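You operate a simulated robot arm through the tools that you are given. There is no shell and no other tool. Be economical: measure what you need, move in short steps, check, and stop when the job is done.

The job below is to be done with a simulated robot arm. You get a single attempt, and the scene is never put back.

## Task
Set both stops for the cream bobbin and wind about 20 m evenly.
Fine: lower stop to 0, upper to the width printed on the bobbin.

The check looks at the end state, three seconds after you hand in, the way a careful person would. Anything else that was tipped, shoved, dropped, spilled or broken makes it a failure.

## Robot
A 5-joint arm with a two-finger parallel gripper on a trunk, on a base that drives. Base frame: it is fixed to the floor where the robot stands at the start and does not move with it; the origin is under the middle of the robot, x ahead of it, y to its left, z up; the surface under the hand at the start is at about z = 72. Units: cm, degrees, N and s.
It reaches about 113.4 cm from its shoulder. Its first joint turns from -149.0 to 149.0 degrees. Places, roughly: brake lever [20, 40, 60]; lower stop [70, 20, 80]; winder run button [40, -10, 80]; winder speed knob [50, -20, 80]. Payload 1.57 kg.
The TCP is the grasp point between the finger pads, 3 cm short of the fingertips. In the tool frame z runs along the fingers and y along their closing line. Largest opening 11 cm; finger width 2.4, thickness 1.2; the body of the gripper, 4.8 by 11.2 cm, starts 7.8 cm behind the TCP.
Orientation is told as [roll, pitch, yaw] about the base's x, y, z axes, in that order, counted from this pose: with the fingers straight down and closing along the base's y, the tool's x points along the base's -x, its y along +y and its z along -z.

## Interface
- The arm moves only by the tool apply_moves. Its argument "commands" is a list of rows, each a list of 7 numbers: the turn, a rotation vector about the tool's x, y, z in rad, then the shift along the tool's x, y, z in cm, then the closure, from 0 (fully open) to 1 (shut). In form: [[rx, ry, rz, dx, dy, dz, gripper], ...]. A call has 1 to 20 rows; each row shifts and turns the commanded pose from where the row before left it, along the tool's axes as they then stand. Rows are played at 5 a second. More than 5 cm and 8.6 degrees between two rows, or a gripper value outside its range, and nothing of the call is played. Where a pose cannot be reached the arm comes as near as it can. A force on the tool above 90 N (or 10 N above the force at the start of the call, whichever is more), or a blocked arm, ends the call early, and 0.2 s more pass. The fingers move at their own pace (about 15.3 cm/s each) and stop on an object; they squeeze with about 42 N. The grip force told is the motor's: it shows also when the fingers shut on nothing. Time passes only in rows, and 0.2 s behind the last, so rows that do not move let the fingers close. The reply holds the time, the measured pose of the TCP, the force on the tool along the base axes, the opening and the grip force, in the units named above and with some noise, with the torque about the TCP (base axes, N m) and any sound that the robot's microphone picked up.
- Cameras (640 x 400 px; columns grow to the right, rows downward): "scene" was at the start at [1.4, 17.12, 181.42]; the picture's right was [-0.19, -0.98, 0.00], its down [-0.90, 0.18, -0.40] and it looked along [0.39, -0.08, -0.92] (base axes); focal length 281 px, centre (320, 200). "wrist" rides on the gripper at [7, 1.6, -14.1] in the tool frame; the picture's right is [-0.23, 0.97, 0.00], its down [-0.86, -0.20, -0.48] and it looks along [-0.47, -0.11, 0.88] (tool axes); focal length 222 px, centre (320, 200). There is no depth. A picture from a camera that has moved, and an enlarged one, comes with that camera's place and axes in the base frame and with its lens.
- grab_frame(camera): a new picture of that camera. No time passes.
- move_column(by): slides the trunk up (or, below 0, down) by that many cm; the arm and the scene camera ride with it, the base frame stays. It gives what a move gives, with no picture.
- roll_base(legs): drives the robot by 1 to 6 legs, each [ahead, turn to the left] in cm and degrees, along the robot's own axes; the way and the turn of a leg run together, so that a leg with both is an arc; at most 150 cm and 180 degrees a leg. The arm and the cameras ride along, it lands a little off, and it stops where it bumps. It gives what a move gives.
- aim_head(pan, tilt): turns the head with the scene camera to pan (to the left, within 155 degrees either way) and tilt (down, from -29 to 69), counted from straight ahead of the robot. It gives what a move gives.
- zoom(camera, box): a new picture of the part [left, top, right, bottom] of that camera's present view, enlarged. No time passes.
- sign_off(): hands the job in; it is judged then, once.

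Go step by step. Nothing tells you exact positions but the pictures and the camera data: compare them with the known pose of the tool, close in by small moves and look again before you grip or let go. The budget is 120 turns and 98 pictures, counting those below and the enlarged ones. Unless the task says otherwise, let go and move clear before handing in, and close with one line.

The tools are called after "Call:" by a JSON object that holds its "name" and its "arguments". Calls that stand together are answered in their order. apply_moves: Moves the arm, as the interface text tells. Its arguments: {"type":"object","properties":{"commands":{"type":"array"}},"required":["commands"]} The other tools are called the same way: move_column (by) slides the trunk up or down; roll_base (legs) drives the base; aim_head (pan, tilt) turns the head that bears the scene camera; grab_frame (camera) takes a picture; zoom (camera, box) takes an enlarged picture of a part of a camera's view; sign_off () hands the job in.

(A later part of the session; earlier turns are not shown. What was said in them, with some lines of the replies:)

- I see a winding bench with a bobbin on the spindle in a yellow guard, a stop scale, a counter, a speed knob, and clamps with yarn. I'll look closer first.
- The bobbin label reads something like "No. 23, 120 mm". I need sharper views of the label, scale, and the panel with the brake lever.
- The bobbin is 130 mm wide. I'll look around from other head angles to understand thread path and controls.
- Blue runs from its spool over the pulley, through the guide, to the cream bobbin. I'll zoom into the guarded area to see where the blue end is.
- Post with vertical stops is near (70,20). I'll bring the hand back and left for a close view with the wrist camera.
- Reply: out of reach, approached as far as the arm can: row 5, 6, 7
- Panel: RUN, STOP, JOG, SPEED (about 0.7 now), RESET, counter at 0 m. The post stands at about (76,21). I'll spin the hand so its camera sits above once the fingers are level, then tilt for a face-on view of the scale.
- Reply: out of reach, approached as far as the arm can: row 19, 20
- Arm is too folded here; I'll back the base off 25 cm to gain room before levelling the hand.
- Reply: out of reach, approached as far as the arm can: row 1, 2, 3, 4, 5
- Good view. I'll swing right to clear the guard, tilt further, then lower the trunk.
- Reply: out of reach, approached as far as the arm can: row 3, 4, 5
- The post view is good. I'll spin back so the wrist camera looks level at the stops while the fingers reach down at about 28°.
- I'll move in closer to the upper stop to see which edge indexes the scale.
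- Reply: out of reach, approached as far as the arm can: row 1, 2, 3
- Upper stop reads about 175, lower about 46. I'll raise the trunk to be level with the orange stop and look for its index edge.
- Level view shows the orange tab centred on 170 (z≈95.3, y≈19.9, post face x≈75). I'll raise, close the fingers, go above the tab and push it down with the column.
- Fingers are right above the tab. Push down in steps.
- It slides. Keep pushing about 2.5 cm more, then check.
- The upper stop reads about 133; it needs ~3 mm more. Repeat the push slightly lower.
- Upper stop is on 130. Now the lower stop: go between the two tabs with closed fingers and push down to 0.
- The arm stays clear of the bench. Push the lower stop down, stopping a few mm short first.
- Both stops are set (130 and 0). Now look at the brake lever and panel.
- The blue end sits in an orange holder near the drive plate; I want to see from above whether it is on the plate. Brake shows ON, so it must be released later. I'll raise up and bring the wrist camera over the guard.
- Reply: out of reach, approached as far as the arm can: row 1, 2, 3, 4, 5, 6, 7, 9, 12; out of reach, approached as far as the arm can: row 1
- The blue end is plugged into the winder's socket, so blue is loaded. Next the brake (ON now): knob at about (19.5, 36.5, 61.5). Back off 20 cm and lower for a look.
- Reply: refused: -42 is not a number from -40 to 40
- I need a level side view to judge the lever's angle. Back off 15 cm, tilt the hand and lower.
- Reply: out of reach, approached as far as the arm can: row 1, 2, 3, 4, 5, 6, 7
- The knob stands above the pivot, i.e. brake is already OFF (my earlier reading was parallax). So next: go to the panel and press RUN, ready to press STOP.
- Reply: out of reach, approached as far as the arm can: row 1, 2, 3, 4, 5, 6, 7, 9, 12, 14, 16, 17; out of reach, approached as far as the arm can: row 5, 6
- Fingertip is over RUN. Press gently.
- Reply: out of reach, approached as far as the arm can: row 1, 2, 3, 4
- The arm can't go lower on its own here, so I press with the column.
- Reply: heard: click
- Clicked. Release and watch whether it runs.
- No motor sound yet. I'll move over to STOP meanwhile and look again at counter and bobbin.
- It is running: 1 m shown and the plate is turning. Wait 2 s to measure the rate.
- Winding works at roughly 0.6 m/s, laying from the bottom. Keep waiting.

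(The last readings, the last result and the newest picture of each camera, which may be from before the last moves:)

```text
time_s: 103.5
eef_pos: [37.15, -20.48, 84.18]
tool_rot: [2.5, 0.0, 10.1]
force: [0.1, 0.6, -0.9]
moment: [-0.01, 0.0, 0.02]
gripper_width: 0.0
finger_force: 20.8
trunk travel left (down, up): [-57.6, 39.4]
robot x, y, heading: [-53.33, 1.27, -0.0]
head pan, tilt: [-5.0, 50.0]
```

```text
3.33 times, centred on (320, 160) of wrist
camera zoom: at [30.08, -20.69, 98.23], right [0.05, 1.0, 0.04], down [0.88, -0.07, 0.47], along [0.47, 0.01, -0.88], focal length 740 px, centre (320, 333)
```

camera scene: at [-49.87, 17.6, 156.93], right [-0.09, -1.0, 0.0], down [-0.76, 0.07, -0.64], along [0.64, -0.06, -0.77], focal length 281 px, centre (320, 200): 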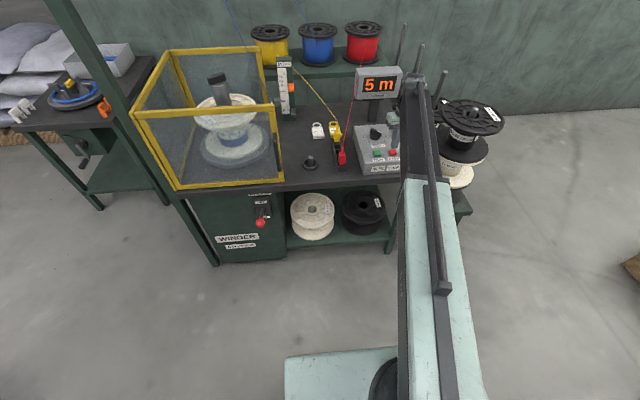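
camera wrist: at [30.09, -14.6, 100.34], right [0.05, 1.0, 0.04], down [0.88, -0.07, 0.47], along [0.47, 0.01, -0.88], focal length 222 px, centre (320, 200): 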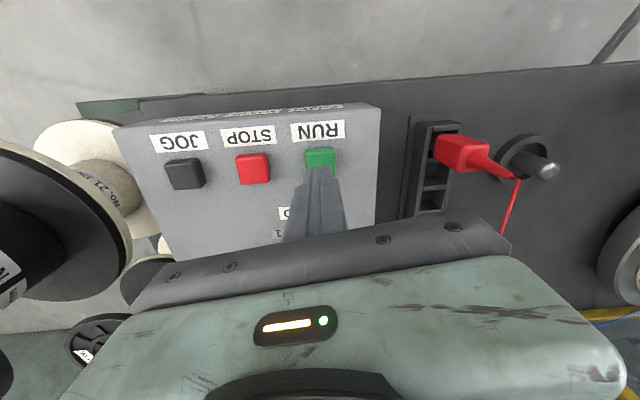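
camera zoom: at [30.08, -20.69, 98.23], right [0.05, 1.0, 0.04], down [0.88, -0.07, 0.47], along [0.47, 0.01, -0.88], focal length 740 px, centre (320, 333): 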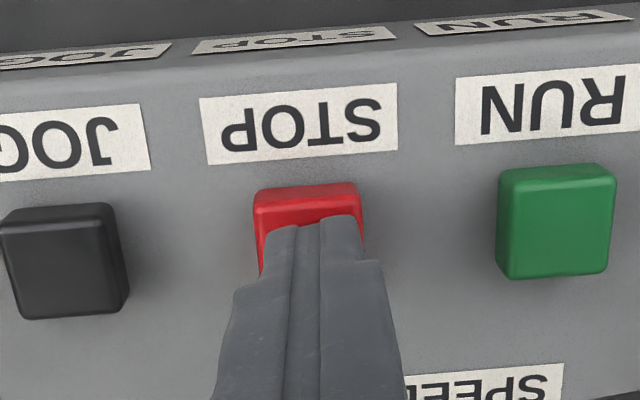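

10 m at t=103.5, laying evenly. Finger aligned over STOP; wait about 12 s more.

Call:
{"name": "apply_moves", "arguments": {"commands": [[0, 0, 0, 0, 0, 0, 1], [0, 0, 0, 0, 0, 0, 1], [0, 0, 0, 0, 0, 0, 1], [0, 0, 0, 0, 0, 0, 1], [0, 0, 0, 0, 0, 0, 1], [0, 0, 0, 0, 0, 0, 1], [0, 0, 0, 0, 0, 0, 1], [0, 0, 0, 0, 0, 0, 1], [0, 0, 0, 0, 0, 0, 1], [0, 0, 0, 0, 0, 0, 1], [0, 0, 0, 0, 0, 0, 1], [0, 0, 0, 0, 0, 0, 1], [0, 0, 0, 0, 0, 0, 1], [0, 0, 0, 0, 0, 0, 1], [0, 0, 0, 0, 0, 0, 1], [0, 0, 0, 0, 0, 0, 1], [0, 0, 0, 0, 0, 0, 1], [0, 0, 0, 0, 0, 0, 1], [0, 0, 0, 0, 0, 0, 1], [0, 0, 0, 0, 0, 0, 1]]}}

Call:
{"name": "apply_moves", "arguments": {"commands": [[0, 0, 0, 0, 0, 0, 1], [0, 0, 0, 0, 0, 0, 1], [0, 0, 0, 0, 0, 0, 1], [0, 0, 0, 0, 0, 0, 1], [0, 0, 0, 0, 0, 0, 1], [0, 0, 0, 0, 0, 0, 1], [0, 0, 0, 0, 0, 0, 1], [0, 0, 0, 0, 0, 0, 1], [0, 0, 0, 0, 0, 0, 1], [0, 0, 0, 0, 0, 0, 1], [0, 0, 0, 0, 0, 0, 1], [0, 0, 0, 0, 0, 0, 1], [0, 0, 0, 0, 0, 0, 1], [0, 0, 0, 0, 0, 0, 1], [0, 0, 0, 0, 0, 0, 1], [0, 0, 0, 0, 0, 0, 1], [0, 0, 0, 0, 0, 0, 1], [0, 0, 0, 0, 0, 0, 1], [0, 0, 0, 0, 0, 0, 1], [0, 0, 0, 0, 0, 0, 1]]}}

Call:
{"name": "apply_moves", "arguments": {"commands": [[0, 0, 0, 0, 0, 0, 1], [0, 0, 0, 0, 0, 0, 1], [0, 0, 0, 0, 0, 0, 1], [0, 0, 0, 0, 0, 0, 1], [0, 0, 0, 0, 0, 0, 1], [0, 0, 0, 0, 0, 0, 1], [0, 0, 0, 0, 0, 0, 1], [0, 0, 0, 0, 0, 0, 1], [0, 0, 0, 0, 0, 0, 1], [0, 0, 0, 0, 0, 0, 1], [0, 0, 0, 0, 0, 0, 1], [0, 0, 0, 0, 0, 0, 1], [0, 0, 0, 0, 0, 0, 1], [0, 0, 0, 0, 0, 0, 1], [0, 0, 0, 0, 0, 0, 1], [0, 0, 0, 0, 0, 0, 1], [0, 0, 0, 0, 0, 0, 1], [0, 0, 0, 0, 0, 0, 1]]}}

Call:
{"name": "zoom", "arguments": {"camera": "scene", "box": [130, 40, 420, 200]}}

```text
time_s: 107.7
eef_pos: [37.15, -20.43, 84.37]
tool_rot: [2.5, -0.2, 10.0]
force: [-0.1, 0.3, -0.1]
moment: [0.02, 0.02, 0.02]
gripper_width: 0.02
finger_force: 21.3
trunk travel left (down, up): [-57.6, 39.4]
robot x, y, heading: [-53.25, 1.58, 0.1]
head pan, tilt: [-5.0, 50.0]
```

```text
time_s: 111.9
eef_pos: [37.16, -20.44, 84.33]
tool_rot: [2.4, -0.1, 9.9]
force: [0.1, -0.4, -0.3]
moment: [0.0, -0.02, -0.03]
gripper_width: 0.0
finger_force: 21.0
trunk travel left (down, up): [-57.6, 39.4]
robot x, y, heading: [-53.36, 1.23, -0.1]
head pan, tilt: [-5.0, 50.0]
```

```text
time_s: 115.7
eef_pos: [37.14, -20.51, 84.27]
tool_rot: [2.6, -0.1, 10.0]
force: [-0.7, -0.3, -0.2]
moment: [0.01, 0.01, 0.0]
gripper_width: 0.0
finger_force: 21.1
trunk travel left (down, up): [-57.6, 39.4]
robot x, y, heading: [-53.22, 1.12, -0.1]
head pan, tilt: [-5.0, 50.0]
```

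```text
2.21 times, centred on (275, 120) of scene
camera zoom: at [-49.87, 17.6, 155.43], right [-0.09, -1.0, 0.0], down [-0.76, 0.07, -0.64], along [0.64, -0.06, -0.77], focal length 620 px, centre (419, 377)
```

zoom: 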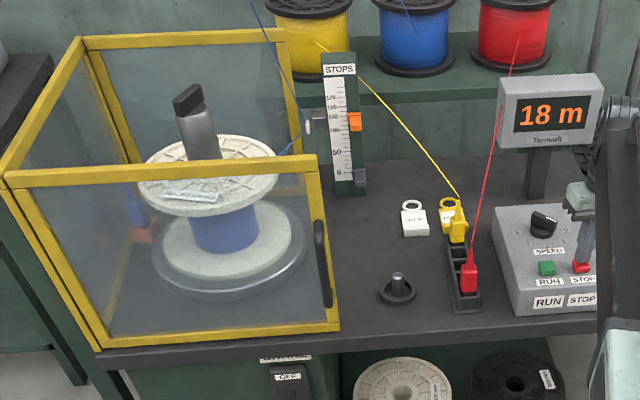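

18 m at t=115.7. Wait 2.6 s and press STOP.

Call:
{"name": "apply_moves", "arguments": {"commands": [[0, 0, 0, 0, 0, 0, 1], [0, 0, 0, 0, 0, 0, 1], [0, 0, 0, 0, 0, 0, 1], [0, 0, 0, 0, 0, 0, 1], [0, 0, 0, 0, 0, 0, 1], [0, 0, 0, 0, 0, 0, 1], [0, 0, 0, 0, 0, 0, 1], [0, 0, 0, 0, 0, 0, 1], [0, 0, 0, 0, 0, 0, 1], [0, 0, 0, 0, 0, 0, 1], [0, 0, 0, 0, 0, 0, 1], [0, 0, 0, 0, 0, 0, 1]]}}

Call:
{"name": "move_column", "arguments": {"by": -1.4}}

Call:
{"name": "zoom", "arguments": {"camera": "scene", "box": [130, 40, 420, 200]}}

```text
time_s: 118.3
eef_pos: [37.17, -20.46, 84.29]
tool_rot: [2.6, -0.2, 10.0]
force: [0.3, -0.4, 0.5]
moment: [-0.02, -0.03, 0.02]
gripper_width: 0.0
finger_force: 21.3
trunk travel left (down, up): [-57.6, 39.4]
robot x, y, heading: [-52.99, 1.09, -0.2]
head pan, tilt: [-5.0, 50.0]
```

```text
time_s: 119.0
eef_pos: [37.11, -20.53, 82.94]
tool_rot: [2.5, -0.1, 10.0]
force: [4.1, -0.5, 10.4]
moment: [-0.1, -0.1, 0.02]
gripper_width: 0.0
finger_force: 21.6
trunk travel left (down, up): [-56.2, 40.8]
robot x, y, heading: [-53.44, 1.3, -0.2]
head pan, tilt: [-5.0, 50.0]
heard: click
```

```text
2.21 times, centred on (275, 120) of scene
camera zoom: at [-49.96, 17.62, 154.04], right [-0.09, -1.0, 0.0], down [-0.76, 0.07, -0.64], along [0.64, -0.06, -0.77], focal length 620 px, centre (419, 377)
```

zoom: 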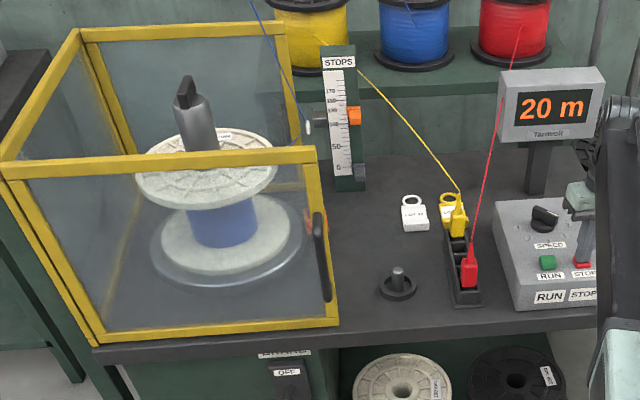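

Stopped at 20 m. Release, lift clear, and verify it stays stopped.

Call:
{"name": "move_column", "arguments": {"by": 14}}

Call:
{"name": "apply_moves", "arguments": {"commands": [[0, 0, 0, 3, 0, 0, 0.5], [0, 0, 0, 3, 0, 0, 0.5], [0, 0, 0, 3, 0, 0, 0.5], [0, 0, 0, 0, 0, 0, 0.5], [0, 0, 0, 0, 0, 0, 0.5], [0, 0, 0, 0, 0, 0, 0.5]]}}

Call:
{"name": "grab_frame", "arguments": {"camera": "scene"}}

Call:
{"name": "zoom", "arguments": {"camera": "scene", "box": [130, 40, 420, 220]}}

```text
time_s: 120.6
eef_pos: [36.98, -20.54, 97.03]
tool_rot: [2.5, 0.0, 10.1]
force: [-0.1, 0.9, 0.5]
moment: [0.01, 0.0, 0.0]
gripper_width: 0.0
finger_force: 21.5
trunk travel left (down, up): [-70.2, 26.8]
robot x, y, heading: [-53.32, 1.11, -0.2]
head pan, tilt: [-5.0, 50.0]
```

```text
time_s: 122.0
eef_pos: [28.28, -21.97, 96.88]
tool_rot: [2.5, -0.1, 10.0]
force: [-0.5, 0.3, 0.1]
moment: [0.03, 0.02, -0.01]
gripper_width: 5.5
finger_force: 0.0
trunk travel left (down, up): [-70.2, 26.8]
robot x, y, heading: [-53.37, 1.63, -0.1]
head pan, tilt: [-5.0, 50.0]
```

```text
24 pictures are left
camera scene: at [-49.88, 17.6, 168.03], right [-0.09, -1.0, 0.0], down [-0.76, 0.07, -0.64], along [0.64, -0.06, -0.77], focal length 281 px, centre (320, 200)
```

scene: 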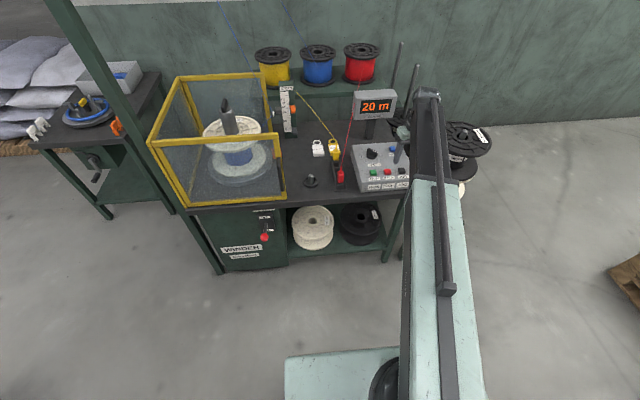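

```text
2.21 times, centred on (275, 130) of scene
camera zoom: at [-49.88, 17.6, 168.03], right [-0.09, -1.0, 0.0], down [-0.76, 0.07, -0.64], along [0.64, -0.06, -0.77], focal length 620 px, centre (419, 354)
```

zoom: 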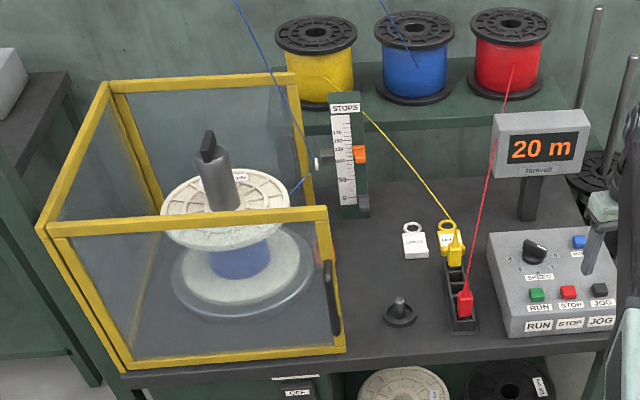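

The counter holds at 20 m and the bobbin is still. Blue lies evenly between the stops at 0 and 130, and the hand is clear, so I'm handing in.

Call:
{"name": "sign_off", "arguments": {}}

```text
The job is handed in.
```

I set the lower stop to 0 and the upper stop to 130 mm, the width printed on the bobbin. I wound about 20 m of blue evenly onto the cream bobbin and stopped the winder, with the counter reading 20 m and nothing else disturbed.
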